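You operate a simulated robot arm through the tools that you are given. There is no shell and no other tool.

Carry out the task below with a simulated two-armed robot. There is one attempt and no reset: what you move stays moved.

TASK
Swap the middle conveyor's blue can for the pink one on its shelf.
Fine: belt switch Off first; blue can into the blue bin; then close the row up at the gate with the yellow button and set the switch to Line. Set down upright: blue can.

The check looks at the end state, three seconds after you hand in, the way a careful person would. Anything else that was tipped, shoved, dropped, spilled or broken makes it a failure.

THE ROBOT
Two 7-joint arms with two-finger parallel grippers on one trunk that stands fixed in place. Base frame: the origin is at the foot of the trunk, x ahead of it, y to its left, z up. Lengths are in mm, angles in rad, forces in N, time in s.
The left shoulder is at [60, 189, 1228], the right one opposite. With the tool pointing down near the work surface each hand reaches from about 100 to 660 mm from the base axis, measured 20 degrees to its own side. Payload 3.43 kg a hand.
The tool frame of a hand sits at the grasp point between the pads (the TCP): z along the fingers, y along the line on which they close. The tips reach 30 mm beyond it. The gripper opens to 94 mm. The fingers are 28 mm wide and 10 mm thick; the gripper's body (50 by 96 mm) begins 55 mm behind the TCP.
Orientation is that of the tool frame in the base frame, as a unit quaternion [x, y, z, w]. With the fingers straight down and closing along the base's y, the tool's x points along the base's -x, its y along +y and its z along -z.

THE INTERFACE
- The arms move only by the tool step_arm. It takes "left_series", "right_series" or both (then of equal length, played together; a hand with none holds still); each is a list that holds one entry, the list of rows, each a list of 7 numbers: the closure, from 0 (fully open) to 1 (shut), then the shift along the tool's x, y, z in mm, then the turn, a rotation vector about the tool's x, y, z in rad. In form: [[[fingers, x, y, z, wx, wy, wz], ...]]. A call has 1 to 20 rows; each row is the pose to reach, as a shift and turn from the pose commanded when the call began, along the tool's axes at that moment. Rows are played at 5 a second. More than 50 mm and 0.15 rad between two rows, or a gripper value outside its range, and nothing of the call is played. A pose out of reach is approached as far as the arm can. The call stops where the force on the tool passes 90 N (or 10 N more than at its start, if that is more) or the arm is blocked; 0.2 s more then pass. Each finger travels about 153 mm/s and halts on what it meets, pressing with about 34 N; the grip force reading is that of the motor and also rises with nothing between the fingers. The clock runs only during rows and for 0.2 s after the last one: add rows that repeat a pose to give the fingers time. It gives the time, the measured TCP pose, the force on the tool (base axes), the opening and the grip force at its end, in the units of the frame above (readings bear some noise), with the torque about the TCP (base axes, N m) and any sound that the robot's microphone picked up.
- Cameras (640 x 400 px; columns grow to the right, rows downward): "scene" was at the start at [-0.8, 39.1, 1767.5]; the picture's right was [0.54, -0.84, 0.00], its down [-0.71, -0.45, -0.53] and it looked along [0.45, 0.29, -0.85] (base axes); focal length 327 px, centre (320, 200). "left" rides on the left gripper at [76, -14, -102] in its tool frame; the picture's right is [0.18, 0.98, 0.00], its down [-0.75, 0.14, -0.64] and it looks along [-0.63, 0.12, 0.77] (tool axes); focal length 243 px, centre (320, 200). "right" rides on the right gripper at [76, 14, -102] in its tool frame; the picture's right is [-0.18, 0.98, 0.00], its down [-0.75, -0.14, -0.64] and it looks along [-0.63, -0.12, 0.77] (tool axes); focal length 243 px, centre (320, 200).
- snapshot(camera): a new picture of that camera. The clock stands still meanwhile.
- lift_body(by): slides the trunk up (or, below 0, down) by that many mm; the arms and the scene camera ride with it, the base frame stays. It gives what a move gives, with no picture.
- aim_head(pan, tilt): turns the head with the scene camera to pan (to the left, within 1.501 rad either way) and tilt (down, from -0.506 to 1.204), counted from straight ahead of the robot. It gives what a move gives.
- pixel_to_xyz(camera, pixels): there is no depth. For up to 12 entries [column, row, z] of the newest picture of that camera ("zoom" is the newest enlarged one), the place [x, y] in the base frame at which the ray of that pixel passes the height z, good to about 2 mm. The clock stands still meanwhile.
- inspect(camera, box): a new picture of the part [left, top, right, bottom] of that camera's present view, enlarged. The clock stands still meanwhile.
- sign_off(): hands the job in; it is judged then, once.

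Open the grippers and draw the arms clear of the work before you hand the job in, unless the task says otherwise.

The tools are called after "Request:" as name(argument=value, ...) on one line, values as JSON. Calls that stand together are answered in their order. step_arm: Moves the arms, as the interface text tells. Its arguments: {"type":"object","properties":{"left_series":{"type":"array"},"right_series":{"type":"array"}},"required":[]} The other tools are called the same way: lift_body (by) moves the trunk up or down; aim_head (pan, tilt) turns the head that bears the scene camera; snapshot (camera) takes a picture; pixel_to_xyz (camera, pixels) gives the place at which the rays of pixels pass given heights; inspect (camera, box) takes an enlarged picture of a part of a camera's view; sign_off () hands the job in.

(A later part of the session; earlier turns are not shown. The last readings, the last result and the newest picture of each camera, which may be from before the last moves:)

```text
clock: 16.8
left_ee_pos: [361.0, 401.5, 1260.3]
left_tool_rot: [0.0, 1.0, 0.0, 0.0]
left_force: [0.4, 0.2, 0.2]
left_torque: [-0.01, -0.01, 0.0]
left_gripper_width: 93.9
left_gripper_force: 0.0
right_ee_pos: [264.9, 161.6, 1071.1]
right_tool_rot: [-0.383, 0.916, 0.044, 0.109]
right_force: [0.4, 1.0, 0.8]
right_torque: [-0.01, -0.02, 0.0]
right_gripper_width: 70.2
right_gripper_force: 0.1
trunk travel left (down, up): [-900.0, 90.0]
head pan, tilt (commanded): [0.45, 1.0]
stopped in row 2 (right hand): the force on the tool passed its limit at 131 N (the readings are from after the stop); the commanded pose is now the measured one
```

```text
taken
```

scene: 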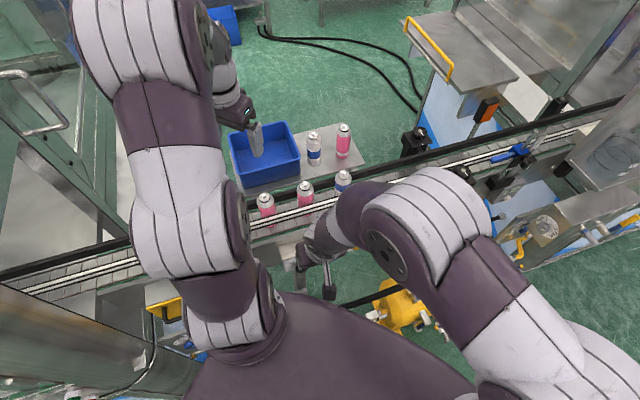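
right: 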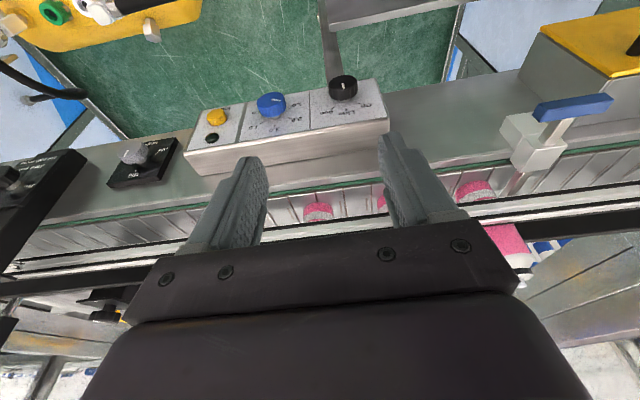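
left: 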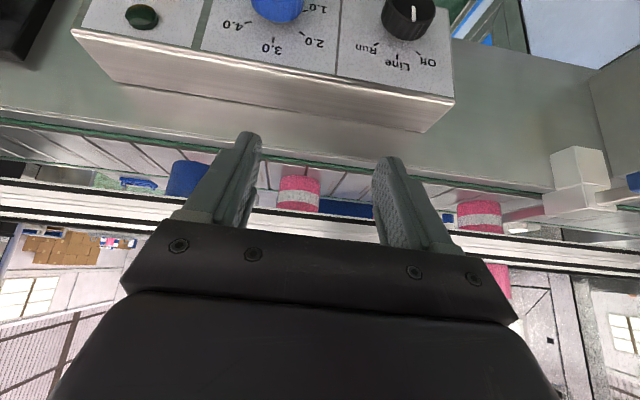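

The right hand stopped by a contact (131 N) at tilt ~13°. The camera block at scene (328,290) lies against the torso's outline; I check where that ray lies.

Request:
pixel_to_xyz(camera="scene", pixels=[[328, 290, 1150], [328, 290, 1250], [300, 293, 1150], [300, 293, 1250], [300, 293, 1350], [380, 320, 1250], [328, 262, 1150], [303, 255, 1100]])

Request:
inspect(camera="scene", box=[250, 170, 410, 330])

```text
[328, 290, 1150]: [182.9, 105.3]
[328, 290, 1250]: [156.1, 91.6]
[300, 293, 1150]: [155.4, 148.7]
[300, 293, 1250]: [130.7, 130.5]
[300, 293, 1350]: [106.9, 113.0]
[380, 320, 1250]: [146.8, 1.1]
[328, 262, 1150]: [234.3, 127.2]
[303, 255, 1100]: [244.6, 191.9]
```

```text
2.50 times, centred on (330, 250) of scene
```

zoom: 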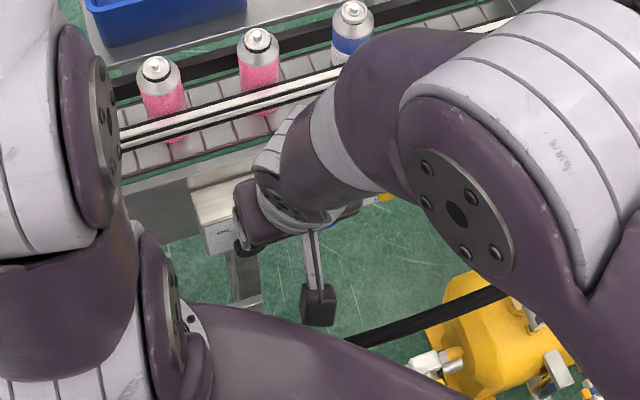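

The camera boom likely touched the torso as it was at ~(190,100,1150). I'll move forward toward the panel first, then lower with a smaller tilt (25°) so the camera keeps clear.

Request:
step_arm(right_series=[[[0.25, -29, 15, 7, 0, 0, 0], [0.25, -48, 28, 32, 0, 0, 0], [0.25, -38, 28, 71, 0, -0.1, 0], [0.25, -30, 28, 106, 0, -0.2, 0]]])

Request:
snapshot(camera="right")

Request:
snapshot(camera="scene")

```text
clock: 17.8
left_ee_pos: [358.7, 400.5, 1260.9]
left_tool_rot: [-0.001, 1.0, 0.0, 0.001]
left_force: [-0.4, -0.3, -0.1]
left_torque: [0.0, -0.01, -0.04]
left_gripper_width: 94.0
left_gripper_force: 0.1
right_ee_pos: [282.5, 219.2, 976.5]
right_tool_rot: [-0.377, 0.9, 0.084, 0.201]
right_force: [0.3, -1.1, 0.2]
right_torque: [0.01, 0.0, 0.01]
right_gripper_width: 70.4
right_gripper_force: 0.1
trunk travel left (down, up): [-900.0, 90.0]
head pan, tilt (commanded): [0.45, 1.0]
```

```text
taken
```

right: 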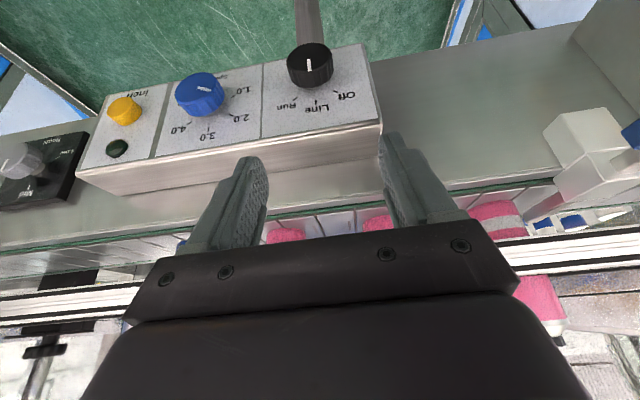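

```text
taken
```

scene: 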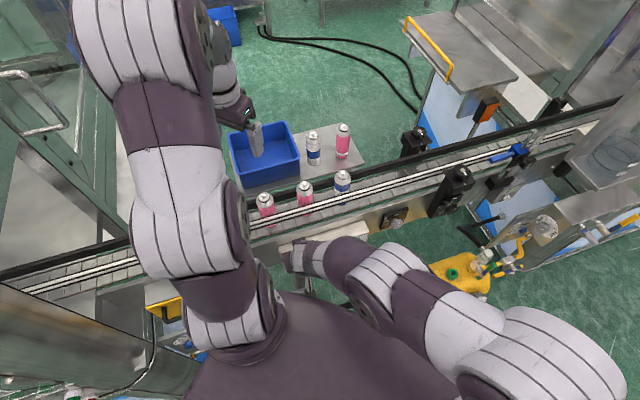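

Hover reached at (282.5,219.2,976.5), tilt 25°. The right camera now clearly shows the selector at (309,65) pointing to Line; I zoom to refine its location.

Request:
inspect(camera="right", box=[230, 30, 400, 136])

Request:
inspect(camera="scene", box=[250, 210, 370, 310])

```text
3.76 times, centred on (315, 83) of right
```

zoom: 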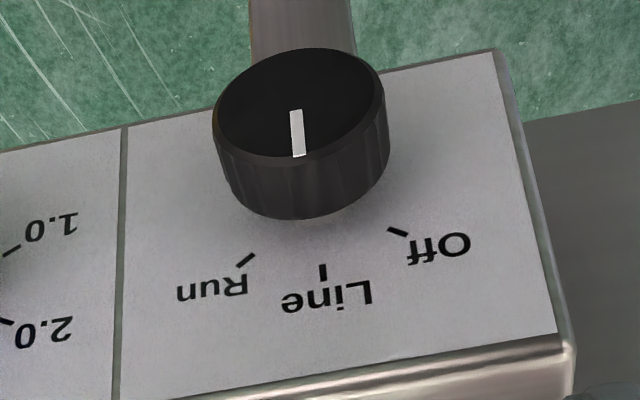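

```text
4.00 times, centred on (310, 260) of scene
```

zoom: 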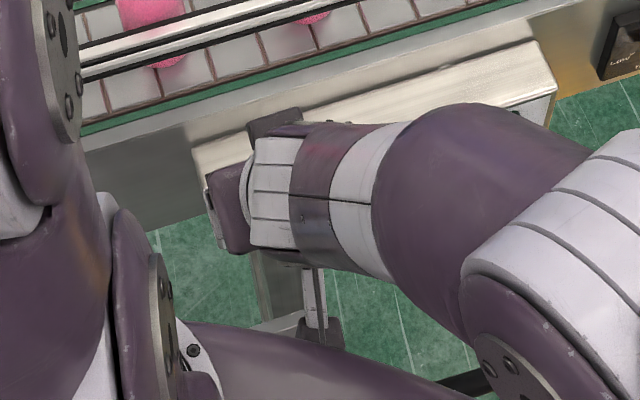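

I query the right camera ray through the selector cap's face centre (zoom (299,103)) and the Line tick.

Request:
pixel_to_xyz(camera="right", pixels=[[309.4, 57.2, 860], [309.4, 57.2, 850], [309.4, 57.2, 840], [320.8, 103, 867], [320.8, 103, 872], [195, 90, 850], [123, 105, 850]])

```text
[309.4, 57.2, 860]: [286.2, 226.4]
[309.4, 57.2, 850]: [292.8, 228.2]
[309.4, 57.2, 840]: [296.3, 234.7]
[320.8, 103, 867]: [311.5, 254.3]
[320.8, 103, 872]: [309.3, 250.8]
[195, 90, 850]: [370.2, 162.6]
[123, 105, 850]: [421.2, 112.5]
```

Knob location is confirmed: cap face centre ≈(292,229,850). I roll the hand 0.48 rad clockwise (as seen facing the panel) about the knob axis at hover, so that the turn to Off can be done in one sweep.

Request:
step_arm(right_series=[[[0.25, 2, -13, 5, -0.109, 0, 0.051], [0.25, 4, -26, 11, -0.218, 0, 0.102], [0.25, 7, -40, 16, -0.326, 0, 0.152], [0.25, 9, -53, 22, -0.435, 0, 0.203]]])

Request:
snapshot(camera="right")

```text
clock: 18.8
left_ee_pos: [362.3, 400.2, 1260.4]
left_tool_rot: [0.0, 1.0, 0.0, -0.001]
left_force: [0.9, 0.1, -0.4]
left_torque: [0.01, 0.02, 0.02]
left_gripper_width: 93.9
left_gripper_force: 0.2
right_ee_pos: [321.9, 183.7, 951.6]
right_tool_rot: [-0.319, 0.895, 0.296, 0.104]
right_force: [-0.1, 0.2, -0.6]
right_torque: [-0.01, -0.03, 0.0]
right_gripper_width: 70.5
right_gripper_force: 0.1
trunk travel left (down, up): [-900.0, 90.0]
head pan, tilt (commanded): [0.45, 1.0]
```

```text
taken
```

right: 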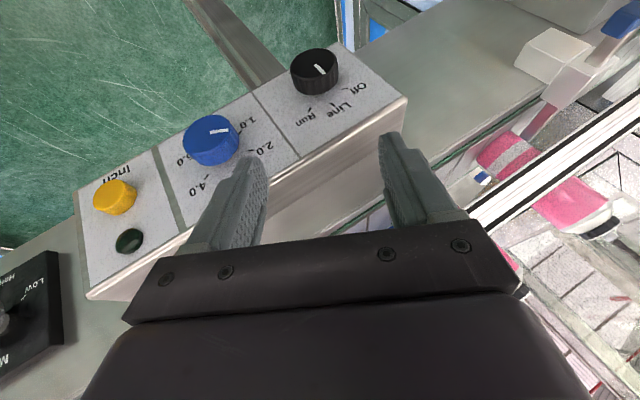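

Orientation as intended. I advance along the rolled finger direction to straddle the knob at ~(294,220,864), then look.

Request:
step_arm(right_series=[[[0.25, 15, 0, 29, 0, 0, 0], [0.25, 30, 0, 59, 0, 0, 0], [0.25, 45, 0, 88, 0, 0, 0], [0.25, 36, 0, 92, 0, 0, 0], [0.25, 36, 0, 92, 0, 0, 0]]])

Request:
snapshot(camera="right")

```text
clock: 20.0
left_ee_pos: [360.7, 400.3, 1260.2]
left_tool_rot: [0.0, 1.0, 0.0, 0.0]
left_force: [0.5, -0.7, 0.0]
left_torque: [0.0, 0.0, 0.04]
left_gripper_width: 94.1
left_gripper_force: 0.1
right_ee_pos: [293.0, 219.5, 864.2]
right_tool_rot: [-0.318, 0.895, 0.295, 0.106]
right_force: [0.5, 0.9, 0.4]
right_torque: [0.02, 0.0, 0.02]
right_gripper_width: 70.2
right_gripper_force: 0.1
trunk travel left (down, up): [-900.0, 90.0]
head pan, tilt (commanded): [0.45, 1.0]
```

```text
taken
```

right: 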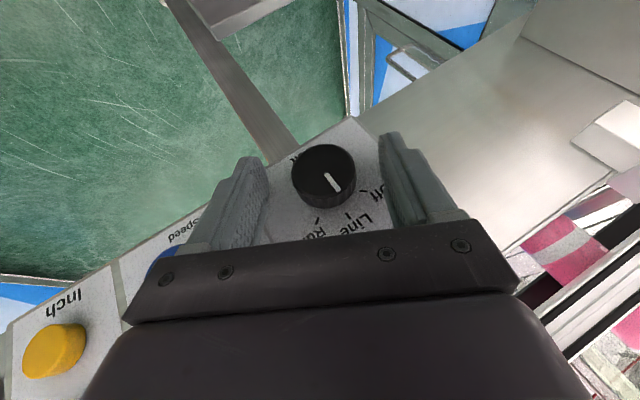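

The knob (323,177) sits between the fingers, well centred, no contact. I close on it.

Request:
step_arm(right_series=[[[0.5, 0, 0, 0, 0, 0, 0], [0.7, 0, 0, 0, 0, 0, 0], [0.8, 0, 0, 0, 0, 0, 0], [0.8, 0, 0, 0, 0, 0, 0]]])

Request:
snapshot(camera="right")

```text
clock: 21.0
left_ee_pos: [359.7, 401.9, 1260.5]
left_tool_rot: [0.0, 1.0, 0.001, 0.001]
left_force: [0.5, -0.9, 0.0]
left_torque: [0.04, -0.01, -0.01]
left_gripper_width: 94.1
left_gripper_force: 0.0
right_ee_pos: [291.5, 221.0, 866.4]
right_tool_rot: [-0.319, 0.895, 0.295, 0.106]
right_force: [-7.2, 6.9, 10.0]
right_torque: [-0.24, 0.47, 0.11]
right_gripper_width: 34.6
right_gripper_force: 45.2
trunk travel left (down, up): [-900.0, 90.0]
head pan, tilt (commanded): [0.45, 1.0]
```

```text
taken
```

right: 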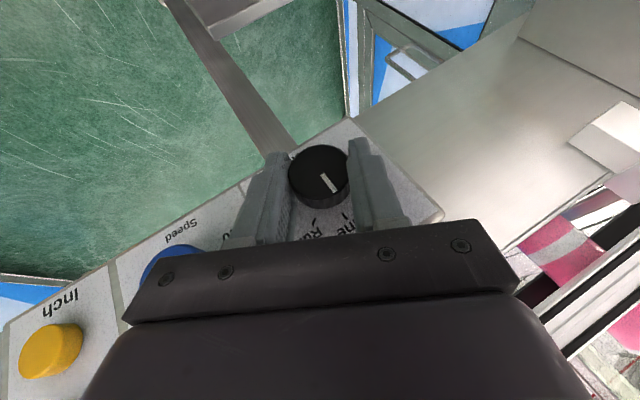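

Grip is on the knob (34.6 mm). I rotate counter-clockwise about the knob axis by ~0.96 rad toward Off, recentering by 2.5 mm.

Request:
step_arm(right_series=[[[0.8, 0, 2.5, 0, 0, 0, 0], [0.8, 0.1, 4.4, 0.1, 0.109, 0, -0.05], [0.8, 0.2, 6.3, 0.4, 0.218, 0, -0.101], [0.8, 0.4, 8.1, 0.9, 0.327, 0, -0.151], [0.8, 0.8, 9.9, 1.6, 0.436, 0, -0.201], [0.8, 1.2, 11.5, 2.5, 0.545, 0, -0.251], [0.8, 1.7, 13.0, 3.6, 0.654, 0, -0.302], [0.8, 2.3, 14.4, 4.8, 0.763, 0, -0.352], [0.8, 2.9, 15.6, 6.2, 0.872, 0, -0.402], [0.8, 2.9, 15.6, 6.2, 0.872, 0, -0.402]]])

Request:
snapshot(camera="right")

```text
clock: 22.6
left_ee_pos: [355.8, 402.7, 1261.6]
left_tool_rot: [0.001, 1.0, 0.0, 0.002]
left_force: [-0.1, 0.6, 0.2]
left_torque: [0.0, 0.08, 0.0]
left_gripper_width: 94.1
left_gripper_force: 0.1
right_ee_pos: [287.8, 226.3, 867.5]
right_tool_rot: [-0.387, 0.894, -0.009, 0.225]
right_force: [-54.9, 2.7, 22.3]
right_torque: [0.24, 0.89, 1.34]
right_gripper_width: 38.6
right_gripper_force: 17.9
trunk travel left (down, up): [-900.0, 90.0]
head pan, tilt (commanded): [0.45, 1.0]
stopped in row 8 (right hand): the force on the tool passed its limit at 108 N (the readings are from after the stop); the commanded pose is now the measured one
```

```text
taken
```

right: 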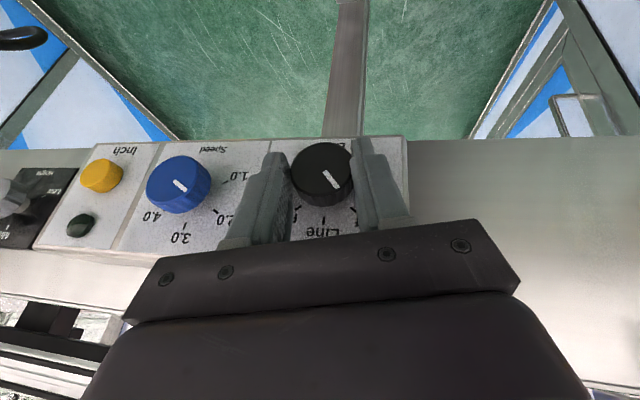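

The turn stopped in row 8 at 108 N; the hand rolled ~0.67 rad and the knob followed. I check the scene view for arm contact (left hand reading shifted ~4 mm) and zoom onto the knob.

Request:
inspect(camera="right", box=[240, 110, 420, 240])

Request:
snapshot(camera="scene")

Request:
inspect(camera="scene", box=[180, 200, 420, 350])

```text
3.08 times, centred on (330, 175) of right
```

zoom: 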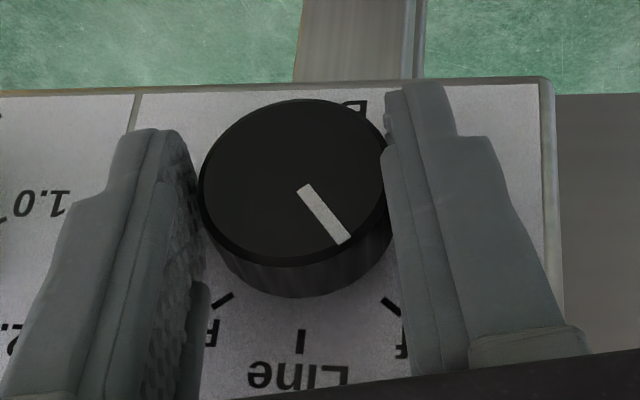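

```text
taken
```

scene: 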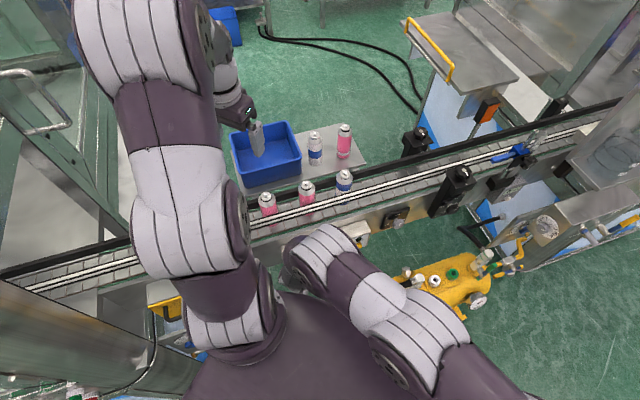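

```text
2.67 times, centred on (300, 275) of scene
```

zoom: 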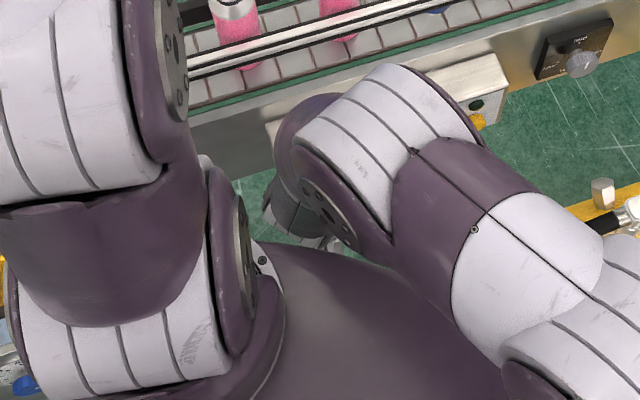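

The knob has turned about 40° of the ~55° between Line and Off, no slip. I release it and see whether it snaps to Off.

Request:
step_arm(right_series=[[[0.25, 0, 0, 0, 0, 0, 0], [0.25, 0, 0, 0, 0, 0, 0], [0.25, 0, 0, 0, 0, 0, 0]]])

Request:
inspect(camera="right", box=[240, 110, 420, 240])

```text
clock: 23.4
left_ee_pos: [360.4, 395.3, 1262.6]
left_tool_rot: [0.001, 1.0, 0.002, 0.0]
left_force: [-0.2, 0.0, -0.2]
left_torque: [0.01, 0.0, -0.01]
left_gripper_width: 94.1
left_gripper_force: 0.0
right_ee_pos: [294.8, 218.5, 866.9]
right_tool_rot: [-0.384, 0.895, -0.01, 0.228]
right_force: [-4.9, -19.6, 6.9]
right_torque: [-0.15, 0.27, 0.26]
right_gripper_width: 63.5
right_gripper_force: 0.1
trunk travel left (down, up): [-900.0, 90.0]
head pan, tilt (commanded): [0.45, 1.0]
```

```text
3.08 times, centred on (330, 175) of right
```

zoom: 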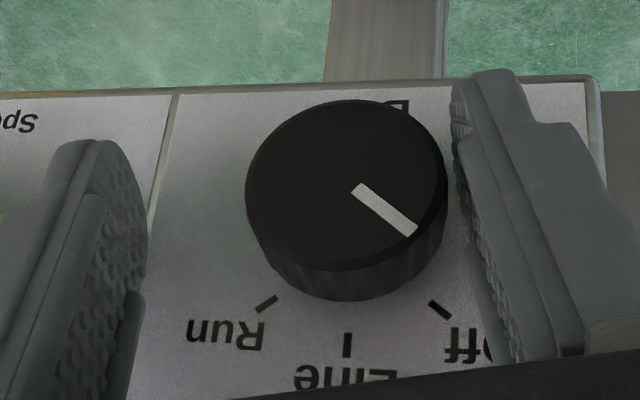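

The mark now points at Off (it settled there). The hand sits ~10 mm off-centre with one finger touching the knob, so I first recentre by +8 mm along tool y with the fingers a bit wider.

Request:
step_arm(right_series=[[[0.25, 0, 4, 0, 0, 0, 0], [0.2, 0, 8, 0, 0, 0, 0], [0.2, 0, 8, 0, 0, 0, 0]]])

Request:
inspect(camera="right", box=[200, 90, 440, 240])

Request:
snapshot(camera="scene")

```text
clock: 24.2
left_ee_pos: [358.1, 392.5, 1261.9]
left_tool_rot: [0.001, 1.0, 0.002, -0.001]
left_force: [1.2, -0.1, 1.0]
left_torque: [0.03, -0.02, -0.06]
left_gripper_width: 94.1
left_gripper_force: 0.0
right_ee_pos: [295.0, 218.4, 867.4]
right_tool_rot: [-0.375, 0.898, -0.012, 0.228]
right_force: [-17.7, -49.5, -14.0]
right_torque: [-2.0, 0.39, 0.79]
right_gripper_width: 63.4
right_gripper_force: 0.1
trunk travel left (down, up): [-900.0, 90.0]
head pan, tilt (commanded): [0.45, 1.0]
```

```text
2.67 times, centred on (320, 165) of right
```

zoom: 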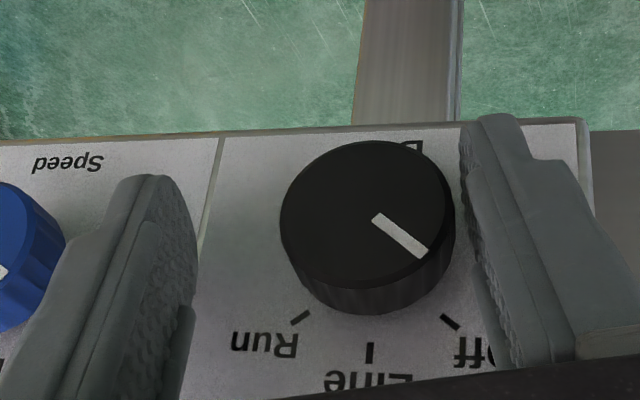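

```text
taken
```

scene: 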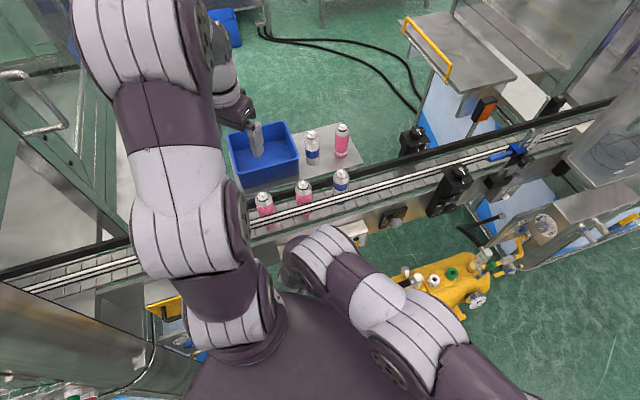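

The force (−17.7,−49.5,−14) with its torque points to a fingertip pressing the panel face. I back off straight along the knob axis by 14 mm.

Request:
step_arm(right_series=[[[0.2, 4.6, 0, -2, 0, 0, 0], [0.2, 9.1, 0, -4, 0, 0, 0], [0.2, 12.8, 0, -5.6, 0, 0, 0], [0.2, 12.8, 0, -5.6, 0, 0, 0]]])

Request:
inspect(camera="right", box=[200, 90, 440, 240])

```text
clock: 25.2
left_ee_pos: [359.9, 400.3, 1260.1]
left_tool_rot: [0.0, 1.0, 0.0, 0.0]
left_force: [-0.3, 0.4, -0.2]
left_torque: [0.0, -0.01, 0.04]
left_gripper_width: 94.2
left_gripper_force: 0.0
right_ee_pos: [293.4, 214.2, 868.0]
right_tool_rot: [-0.367, 0.901, -0.013, 0.231]
right_force: [0.4, 0.1, 0.6]
right_torque: [0.0, 0.01, 0.02]
right_gripper_width: 75.5
right_gripper_force: 0.2
trunk travel left (down, up): [-900.0, 90.0]
head pan, tilt (commanded): [0.45, 1.0]
```

```text
2.67 times, centred on (320, 165) of right
```

zoom: 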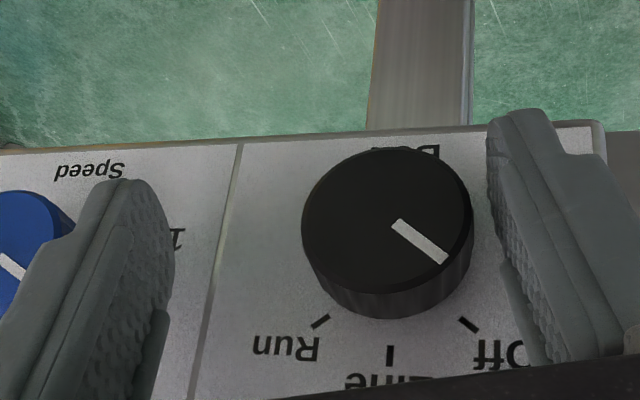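

Hand is free (forces ~0) and the knob's mark aims at Off. I lift the right hand off the knob and carry it away to the right, clear of the work.

Request:
step_arm(right_series=[[[0.2, -0.2, 7.9, -1.6, 0, 0, 0], [0.2, -18.5, -0.8, -41.8, 0, 0, 0], [0.2, -36.8, -9.5, -82, 0, 0, 0], [0.2, -55.1, -18.2, -122.2, 0, 0, 0], [0.2, -69.2, -32.8, -151.8, 0, 0, 0], [0.2, -70, -64.8, -167, 0, 0, 0], [0.2, -62.1, -103.1, -179.1, 0, 0, 0], [0.2, -48.2, -142.6, -191.4, 0, 0, 0], [0.2, -29.4, -181.6, -205, 0, 0, 0], [0.2, -4.7, -217.6, -219.5, 0, 0, 0], [0.2, 23.1, -251.9, -236.2, 0, 0, 0], [0.2, 51.8, -285.6, -250.9, 0, 0, 0], [0.2, 80.8, -317.9, -264.9, 0, 0, 0]]])

Request:
snapshot(camera="scene")

Request:
snapshot(camera="right")

```text
clock: 28.0
left_ee_pos: [359.9, 399.5, 1260.8]
left_tool_rot: [0.0, 1.0, 0.001, 0.0]
left_force: [-1.2, 0.3, -0.6]
left_torque: [0.03, -0.02, 0.01]
left_gripper_width: 94.0
left_gripper_force: 0.1
right_ee_pos: [335.2, -104.7, 1131.3]
right_tool_rot: [-0.382, 0.895, -0.01, 0.229]
right_force: [0.1, 0.9, 0.3]
right_torque: [0.02, 0.02, 0.03]
right_gripper_width: 75.2
right_gripper_force: 0.0
trunk travel left (down, up): [-900.0, 90.0]
head pan, tilt (commanded): [0.45, 1.0]
```

```text
taken
```

scene: 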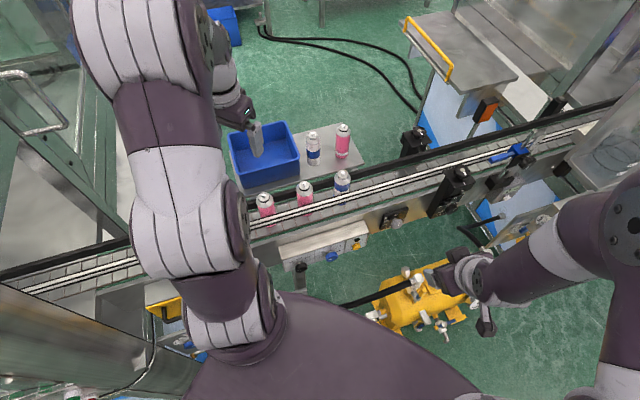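

```text
taken
```

right: 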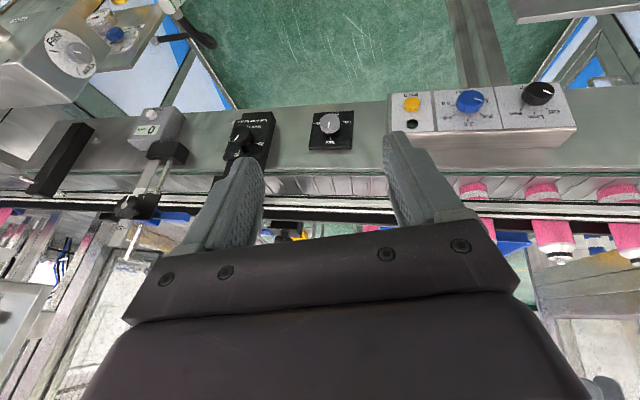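

The right hand is away. I zoom in on the selector from both cameras to verify Off, and check the cans didn't move.

Request:
inspect(camera="right", box=[390, 70, 590, 170])

Request:
inspect(camera="scene", box=[280, 240, 380, 290])

Request:
inspect(camera="scene", box=[220, 110, 380, 222])

```text
3.20 times, centred on (490, 120) of right
```

zoom: 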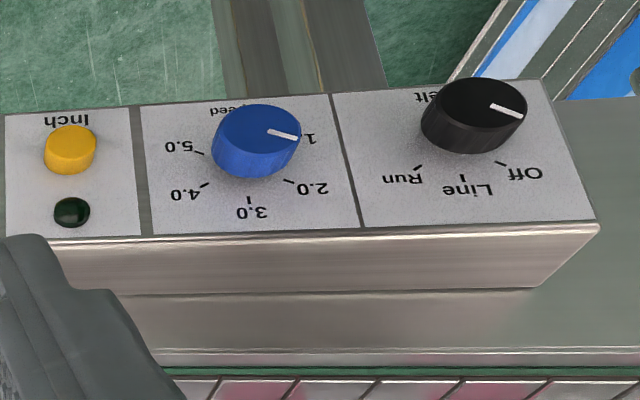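

```text
6.40 times, centred on (330, 265) of scene
```

zoom: 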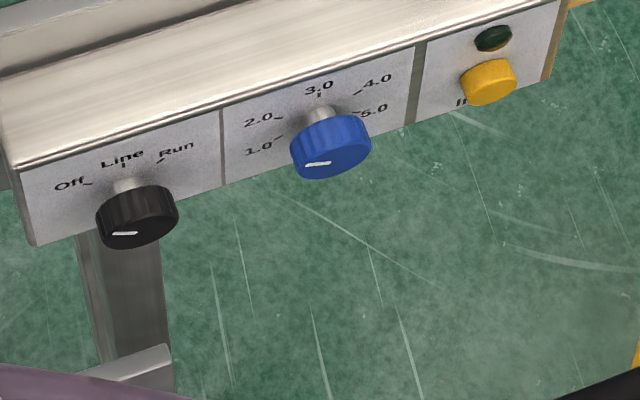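

```text
3.57 times, centred on (300, 166) of scene
```

zoom: 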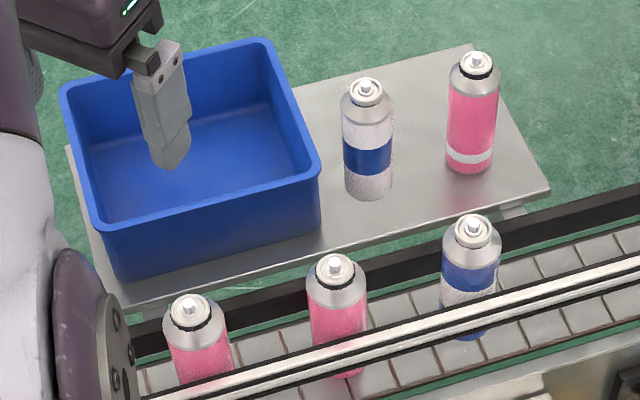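

In the scene zoom the mark lies horizontally left, which maps to ~58° CCW — the Off tick is at ~56°. I zoom further from the right camera to double-check.

Request:
inspect(camera="right", box=[510, 75, 570, 135])

Request:
inspect(camera="scene", box=[286, 252, 318, 280])

```text
6.67 times, centred on (540, 105) of right
```

zoom: 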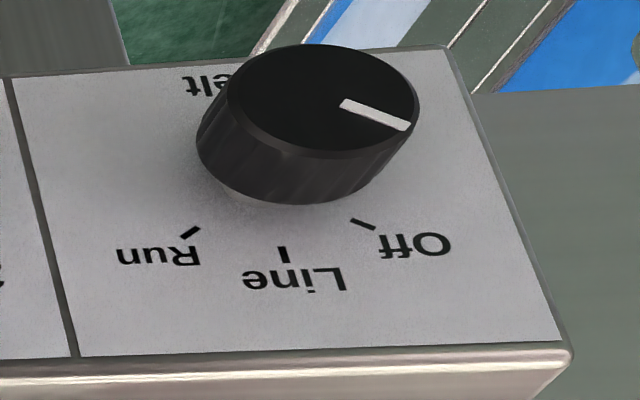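

```text
14.29 times, centred on (302, 266) of scene
```

zoom: 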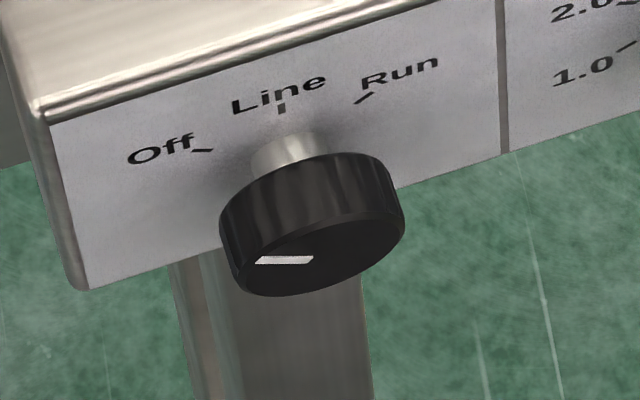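

The mark is parallel to the Off tick in both views, so the switch is Off. Now I test the left hand's tool-down reach above the bin at (540,480,1150).

Request:
step_arm(left_series=[[[0, -36, 16, 22, 0, 0, -0.1], [0, -72, 32, 44, 0, 0, -0.2], [0, -108, 48, 66, 0, 0, -0.3], [0, -144, 64, 88, 0, 0, -0.4], [0, -180, 80, 110, 0, 0, -0.5]]])

Request:
snapshot(camera="left")

Request:
snapshot(camera="scene")

```text
clock: 29.2
left_ee_pos: [515.1, 463.5, 1136.2]
left_tool_rot: [-0.248, 0.969, 0.0, 0.0]
left_force: [-0.4, 0.0, -0.1]
left_torque: [-0.02, 0.0, 0.0]
left_gripper_width: 93.8
left_gripper_force: 0.1
left hand out of reach, approached as far as the arm can: row 4, 5
right_ee_pos: [336.9, -103.9, 1131.8]
right_tool_rot: [-0.383, 0.895, -0.011, 0.228]
right_force: [-1.2, -0.1, 0.6]
right_torque: [0.0, 0.01, -0.01]
right_gripper_width: 75.2
right_gripper_force: 0.1
trunk travel left (down, up): [-900.0, 90.0]
head pan, tilt (commanded): [0.45, 1.0]
```

```text
taken
```

left: 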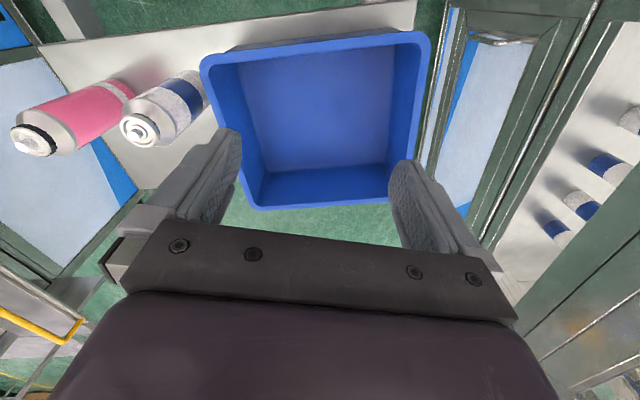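

```text
taken
```

scene: 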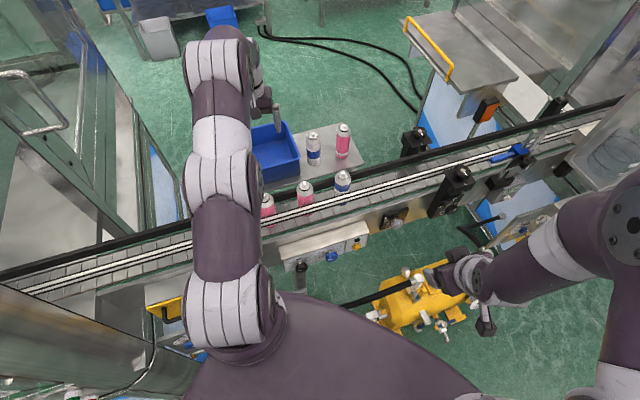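

Tool-down reach ends near (515,463): the bin needs a tilted hand. This left view gives good geometry of bin and shelf cans (blue nozzle ~(138,128), pink ~(20,137)); I zoom both cameras to triangulate.

Request:
inspect(camera="left", box=[0, 40, 240, 190])

Request:
inspect(camera="scene", box=[230, 110, 390, 210])

```text
2.67 times, centred on (120, 115) of left
```

zoom: 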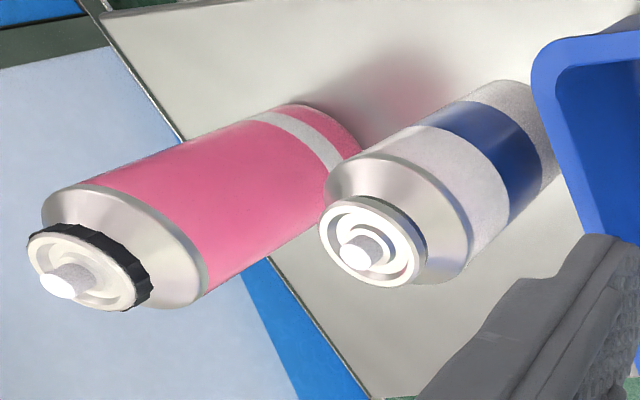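

```text
4.00 times, centred on (310, 160) of scene
```

zoom: 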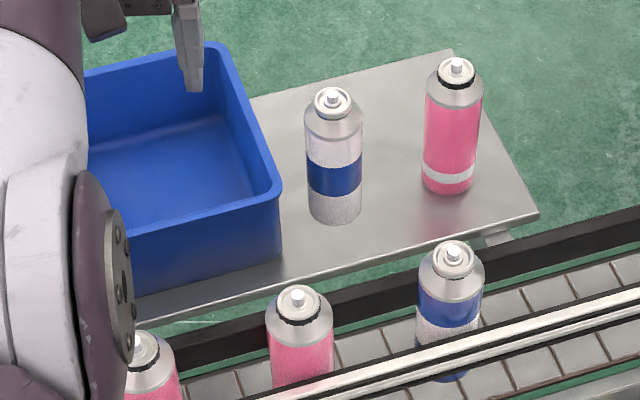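

I query these nozzle rays at several heights in both cameras.

Request:
pixel_to_xyz(camera="zoom", pixels=[[333, 97, 1050], [333, 97, 1030], [333, 97, 1010], [457, 65, 1050], [457, 65, 1030], [457, 65, 1010], [453, 252, 1070], [453, 252, 1050], [298, 297, 1070], [298, 297, 1050]])

Request:
pixel_to_xyz(camera="left", pixels=[[133.1, 136.7, 1050], [133.1, 136.7, 1030], [133.1, 136.7, 1010], [23.4, 145.7, 1050], [23.4, 145.7, 1030], [23.4, 145.7, 1010], [205, 62, 980], [428, 38, 980], [412, 187, 980], [257, 208, 980]])

```text
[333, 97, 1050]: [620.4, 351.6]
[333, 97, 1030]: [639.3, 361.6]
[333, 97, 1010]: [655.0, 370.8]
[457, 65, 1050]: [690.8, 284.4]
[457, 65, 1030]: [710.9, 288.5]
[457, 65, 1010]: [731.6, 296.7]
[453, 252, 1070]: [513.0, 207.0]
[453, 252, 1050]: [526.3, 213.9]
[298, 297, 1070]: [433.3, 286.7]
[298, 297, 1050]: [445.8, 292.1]
```

```text
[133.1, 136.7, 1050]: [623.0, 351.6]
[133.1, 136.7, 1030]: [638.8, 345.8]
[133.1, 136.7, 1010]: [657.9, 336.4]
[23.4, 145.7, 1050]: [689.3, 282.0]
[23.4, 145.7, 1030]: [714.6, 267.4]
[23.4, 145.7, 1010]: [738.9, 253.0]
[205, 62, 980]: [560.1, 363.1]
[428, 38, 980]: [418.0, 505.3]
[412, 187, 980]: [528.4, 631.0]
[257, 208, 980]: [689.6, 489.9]
```

The shelf cans match at z≈1050: blue (621,352), pink (690,283); bin rim ≈ z 1008 with centre ≈(540,488). I move the left hand to a tool-down, yaw 45° viewpoint near blue can C to measure it exactly.

Request:
step_arm(left_series=[[[0, 15, -20, -40, 0, 0, 0], [0, 40, -53, -64, 0, 0, -0.05], [0, 68, -89, -64, 0, 0, -0.1], [0, 96, -125, -64, 0, 0, -0.15], [0, 124, -162, -64, 0, 0, -0.2], [0, 152, -199, -64, 0, 0, -0.25], [0, 180, -235, -64, 0, 0, -0.284]]])

Request:
snapshot(camera="left")

Request:
snapshot(camera="scene")

```text
clock: 30.8
left_ee_pos: [467.1, 169.2, 1199.6]
left_tool_rot: [-0.383, 0.924, 0.0, 0.0]
left_force: [-0.1, 0.2, 0.5]
left_torque: [0.01, -0.01, -0.04]
left_gripper_width: 93.9
left_gripper_force: 0.1
left hand out of reach, approached as far as the arm can: row 1
right_ee_pos: [335.2, -105.1, 1131.0]
right_tool_rot: [-0.383, 0.895, -0.01, 0.229]
right_force: [0.2, 0.2, 0.8]
right_torque: [0.01, -0.02, 0.0]
right_gripper_width: 75.2
right_gripper_force: 0.1
trunk travel left (down, up): [-900.0, 90.0]
head pan, tilt (commanded): [0.45, 1.0]
```

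```text
taken
```

left: 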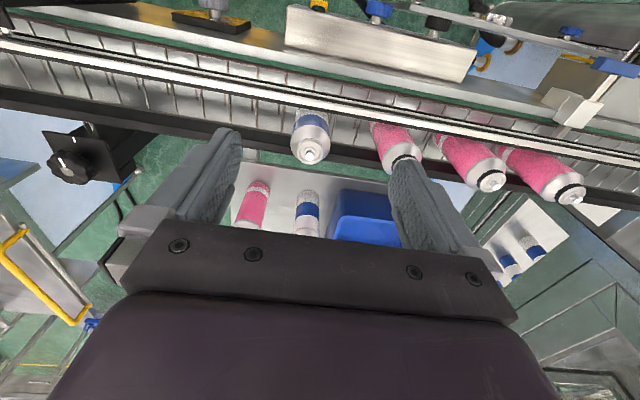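

```text
taken
```

scene: 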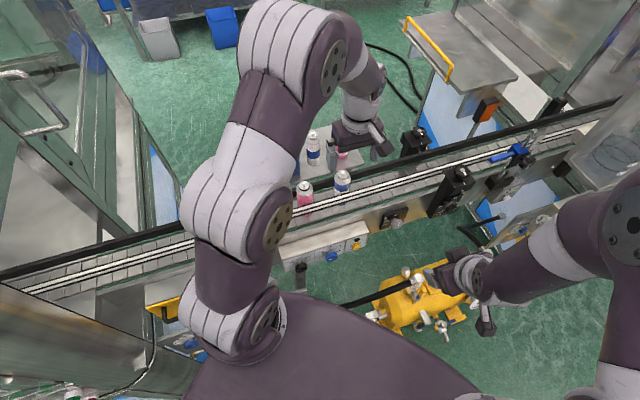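

The blue can C is at (310,150) in the left picture. I zoom for the nozzle and rails.

Request:
inspect(camera="left", box=[230, 80, 400, 190])

Request:
inspect(camera="scene", box=[290, 120, 390, 220])

```text
3.64 times, centred on (315, 135) of left
```

zoom: 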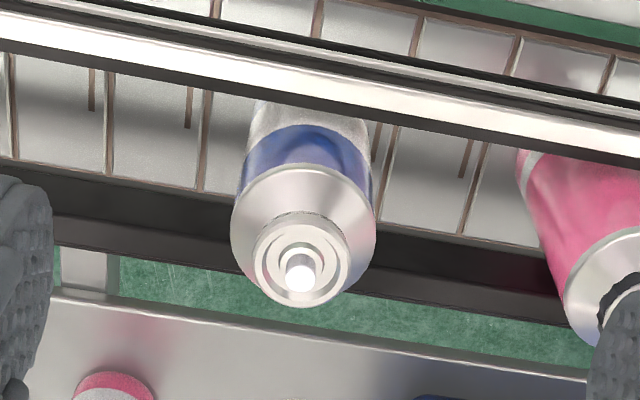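

```text
4.00 times, centred on (340, 170) of scene
```

zoom: 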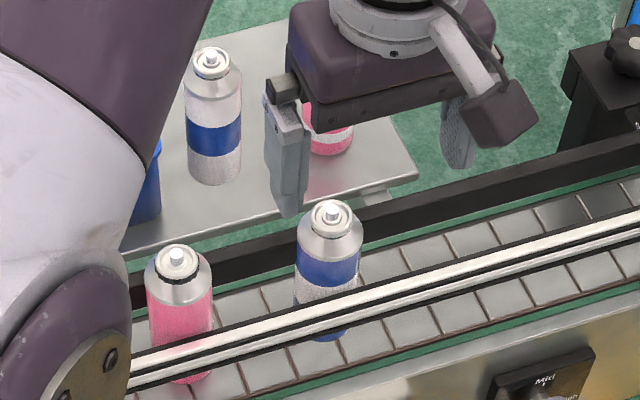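

I query C's nozzle in both views (left (309.5,154.8), scene zoom (331,211)) and rail edges.

Request:
pixel_to_xyz(camera="zoom", pixels=[[331, 211, 1100], [331, 211, 1080], [331, 211, 1060], [177, 255, 1080], [331, 337, 960], [331, 337, 940], [331, 300, 1010], [331, 300, 990], [331, 320, 990], [420, 215, 1000]])

Request:
pixel_to_xyz(camera="left", pixels=[[309.5, 154.8, 1100], [309.5, 154.8, 1080], [309.5, 154.8, 1060], [305.5, 96, 1010], [305.5, 96, 990], [309.5, 106, 1010], [309.5, 106, 990], [277, 133, 990], [277, 133, 960], [277, 147, 990]])

```text
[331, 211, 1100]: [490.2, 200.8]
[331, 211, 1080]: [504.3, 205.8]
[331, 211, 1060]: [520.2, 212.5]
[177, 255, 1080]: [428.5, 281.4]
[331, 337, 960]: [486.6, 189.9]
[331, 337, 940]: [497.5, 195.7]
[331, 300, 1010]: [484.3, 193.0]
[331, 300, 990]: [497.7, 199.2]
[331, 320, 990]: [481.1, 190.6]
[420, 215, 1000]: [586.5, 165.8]
```

```text
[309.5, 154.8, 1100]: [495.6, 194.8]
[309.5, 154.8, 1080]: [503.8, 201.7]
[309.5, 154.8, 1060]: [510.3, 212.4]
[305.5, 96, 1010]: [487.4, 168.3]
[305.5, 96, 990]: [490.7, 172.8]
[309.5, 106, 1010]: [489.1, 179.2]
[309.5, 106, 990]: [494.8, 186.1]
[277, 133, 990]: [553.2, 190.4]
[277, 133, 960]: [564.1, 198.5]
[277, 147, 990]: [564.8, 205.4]
```

C's axis is (505,204), nozzle top ≈1079, belt ≈958. I tilt the left hand 25° and come to (502,201,1130) directly above C, fingers open.

Request:
step_arm(left_series=[[[0, -16, -1, 23, 0, -0.145, 0], [0, -32, -1, 46, 0, -0.29, 0], [0, -47, -2, 69, 0, -0.436, 0], [0, -47, -2, 69, 0, -0.436, 0]]])

Request:
snapshot(camera="left")

Request:
inspect(camera="scene", box=[260, 100, 440, 220])

```text
clock: 31.8
left_ee_pos: [502.0, 202.9, 1130.7]
left_tool_rot: [-0.372, 0.903, 0.082, 0.2]
left_force: [0.2, 0.6, 0.2]
left_torque: [0.0, -0.02, 0.02]
left_gripper_width: 93.9
left_gripper_force: 0.0
right_ee_pos: [336.9, -103.3, 1132.0]
right_tool_rot: [-0.383, 0.895, -0.011, 0.229]
right_force: [0.1, -0.1, -0.5]
right_torque: [-0.02, 0.02, 0.03]
right_gripper_width: 75.2
right_gripper_force: 0.1
trunk travel left (down, up): [-900.0, 90.0]
head pan, tilt (commanded): [0.45, 1.0]
```

```text
taken
```

left: 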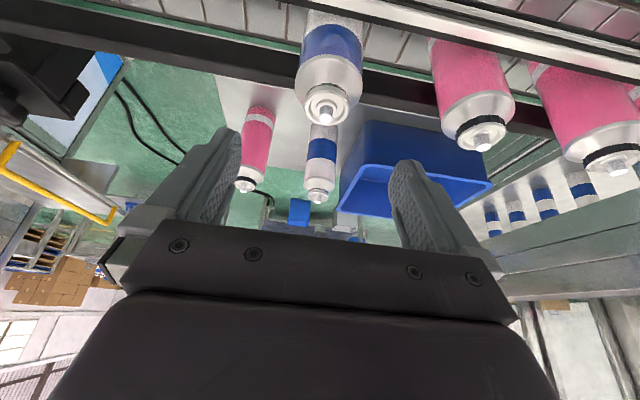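

```text
3.33 times, centred on (350, 160) of scene
```

zoom: 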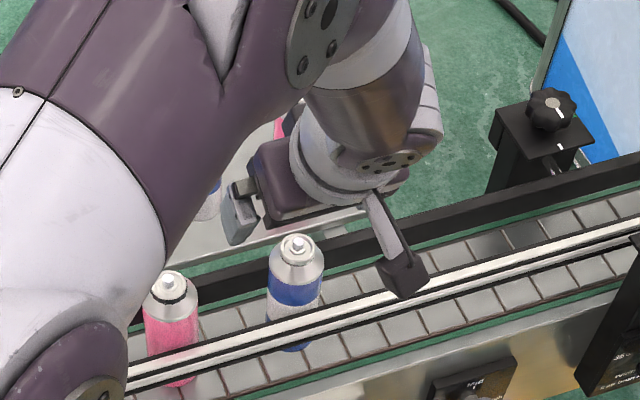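

C's nozzle appears at (326,112) between the fingers. I check its position from this closer view.

Request:
inspect(camera="left", box=[220, 20, 420, 220])

Request:
pixel_to_xyz(camera="left", pixels=[[326, 113, 1085], [326, 113, 1079], [326, 113, 1070], [247, 184, 1050], [320, 196, 1050]])

```text
2.00 times, centred on (320, 120) of left
```

zoom: 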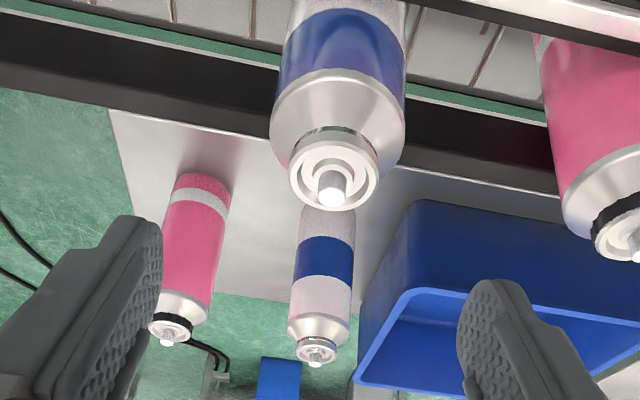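

```text
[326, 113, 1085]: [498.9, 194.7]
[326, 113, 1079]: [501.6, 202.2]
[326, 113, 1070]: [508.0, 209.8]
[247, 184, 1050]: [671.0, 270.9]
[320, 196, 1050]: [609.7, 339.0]
```

C confirmed at (503.5,204). I descend 100 mm vertically so the open fingers straddle the can.

Request:
step_arm(left_series=[[[0, 10.6, -1, 22.7, 0, 0, 0], [0, 21.2, -1, 45.4, 0, 0, 0], [0, 31.8, -1, 68, 0, 0, 0], [0, 42.4, -1, 91, 0, 0, 0]]])

Request:
snapshot(camera="left")

Request:
inspect(camera="scene", box=[260, 100, 440, 220])

```text
clock: 32.8
left_ee_pos: [503.2, 203.1, 1030.0]
left_tool_rot: [-0.372, 0.902, 0.083, 0.2]
left_force: [-0.4, 0.0, -0.3]
left_torque: [-0.02, -0.01, -0.02]
left_gripper_width: 94.0
left_gripper_force: 0.1
right_ee_pos: [336.5, -103.0, 1130.3]
right_tool_rot: [-0.383, 0.895, -0.01, 0.229]
right_force: [0.8, 0.3, 0.4]
right_torque: [0.01, 0.02, 0.0]
right_gripper_width: 75.3
right_gripper_force: 0.1
trunk travel left (down, up): [-900.0, 90.0]
head pan, tilt (commanded): [0.45, 1.0]
```

```text
taken
```

left: 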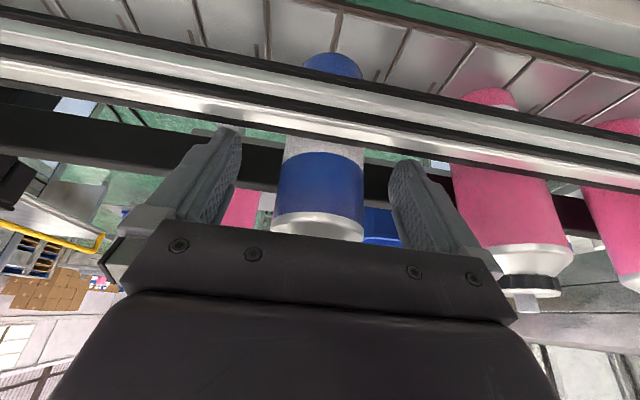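

```text
3.33 times, centred on (350, 160) of scene
```

zoom: 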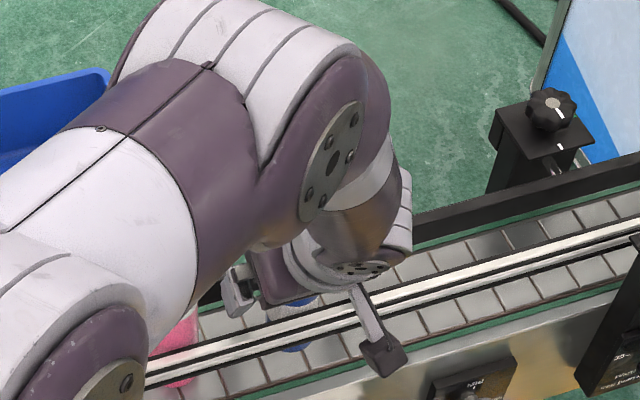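

The can is centred between the fingers with no contact forces. I close the grip.

Request:
step_arm(left_series=[[[0.3, 0, 0, 0, 0, 0, 0], [0.45, 0, 0, 0, 0, 0, 0], [0.7, 0, 0, 0, 0, 0, 0], [0.7, 0, 0, 0, 0, 0, 0]]])

Request:
snapshot(camera="left")

```text
clock: 33.8
left_ee_pos: [503.2, 202.5, 1031.5]
left_tool_rot: [-0.374, 0.902, 0.083, 0.2]
left_force: [0.4, 0.4, -0.4]
left_torque: [-0.01, 0.03, -0.02]
left_gripper_width: 47.8
left_gripper_force: 34.1
right_ee_pos: [335.8, -103.9, 1131.8]
right_tool_rot: [-0.383, 0.895, -0.011, 0.229]
right_force: [-0.2, -0.3, -0.4]
right_torque: [0.02, -0.02, 0.01]
right_gripper_width: 75.1
right_gripper_force: 0.0
trunk travel left (down, up): [-900.0, 90.0]
head pan, tilt (commanded): [0.45, 1.0]
```

```text
taken
```

left: 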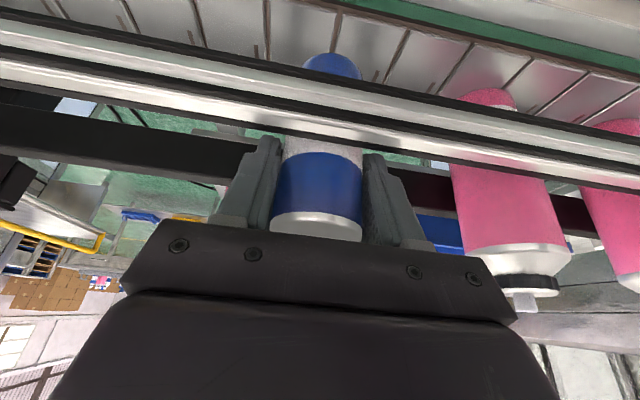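

Grip is firm at 47.8 mm. I lift straight up 165 mm.

Request:
step_arm(left_series=[[[0.7, -4.2, 0, -9.1, 0, 0, 0], [0.7, -16.9, 0, -36.2, 0, 0, 0], [0.7, -33.8, 0, -72.5, 0, 0, 0], [0.7, -50.7, 0, -108.7, 0, 0, 0], [0.7, -63.4, 0, -136, 0, 0, 0], [0.7, -69.7, 0, -149.5, 0, 0, 0]]])

Request:
snapshot(camera="left")

Request:
snapshot(camera="scene")

```text
clock: 35.2
left_ee_pos: [503.8, 203.0, 1195.5]
left_tool_rot: [-0.373, 0.902, 0.083, 0.199]
left_force: [-0.6, 0.2, -0.8]
left_torque: [-0.02, 0.03, 0.0]
left_gripper_width: 47.9
left_gripper_force: 33.9
right_ee_pos: [335.9, -103.5, 1132.6]
right_tool_rot: [-0.383, 0.895, -0.011, 0.228]
right_force: [0.2, -0.6, -0.2]
right_torque: [0.01, 0.01, 0.01]
right_gripper_width: 75.3
right_gripper_force: 0.1
trunk travel left (down, up): [-900.0, 90.0]
head pan, tilt (commanded): [0.45, 1.0]
```

```text
taken
```

left: 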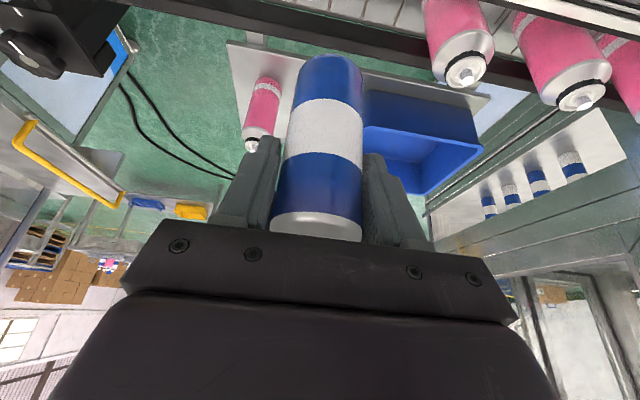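

```text
taken
```

scene: 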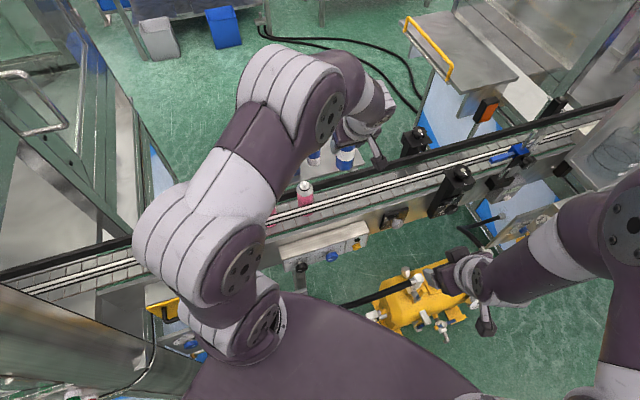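

The can is up (base ≈ z 1123) with nothing disturbed. I carry it level over to above the bin centre (542,487).

Request:
step_arm(left_series=[[[0.7, -20, 17, 9.3, 0, 0, 0], [0.7, -50, 42, 23.3, 0, 0, 0], [0.7, -80, 67.4, 37.3, 0, 0, 0], [0.7, -110, 92.6, 51.3, 0, 0, 0], [0.7, -140, 117.9, 65.3, 0, 0, 0], [0.7, -170, 143, 79.3, 0, 0, 0], [0.7, -195, 164, 91, 0, 0, 0], [0.7, -206.4, 173.8, 96.3, 0, 0, 0]]])

Request:
snapshot(camera="left")

Request:
snapshot(camera="scene")

```text
clock: 37.0
left_ee_pos: [542.1, 488.2, 1195.1]
left_tool_rot: [-0.372, 0.903, 0.082, 0.2]
left_force: [0.5, 0.0, -0.8]
left_torque: [-0.01, 0.03, 0.01]
left_gripper_width: 47.8
left_gripper_force: 33.6
right_ee_pos: [336.3, -102.9, 1132.7]
right_tool_rot: [-0.384, 0.895, -0.01, 0.229]
right_force: [0.1, 0.9, 0.0]
right_torque: [-0.01, -0.02, -0.02]
right_gripper_width: 75.2
right_gripper_force: 0.1
trunk travel left (down, up): [-900.0, 90.0]
head pan, tilt (commanded): [0.45, 1.0]
```

```text
taken
```

left: 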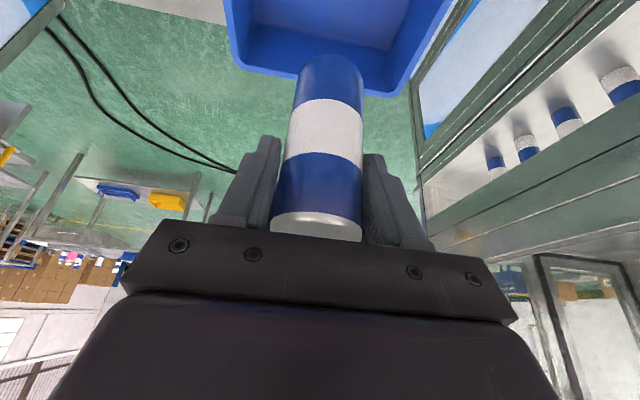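

```text
taken
```

scene: 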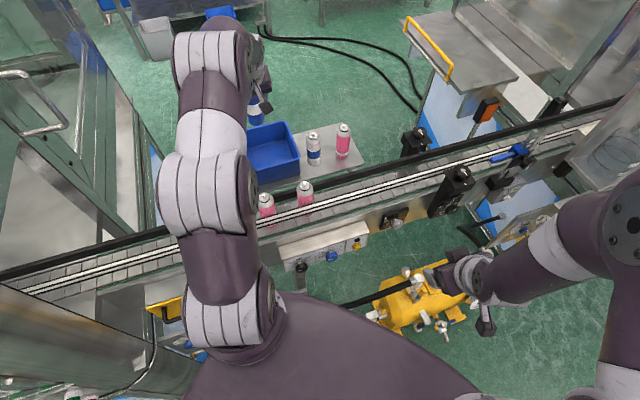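

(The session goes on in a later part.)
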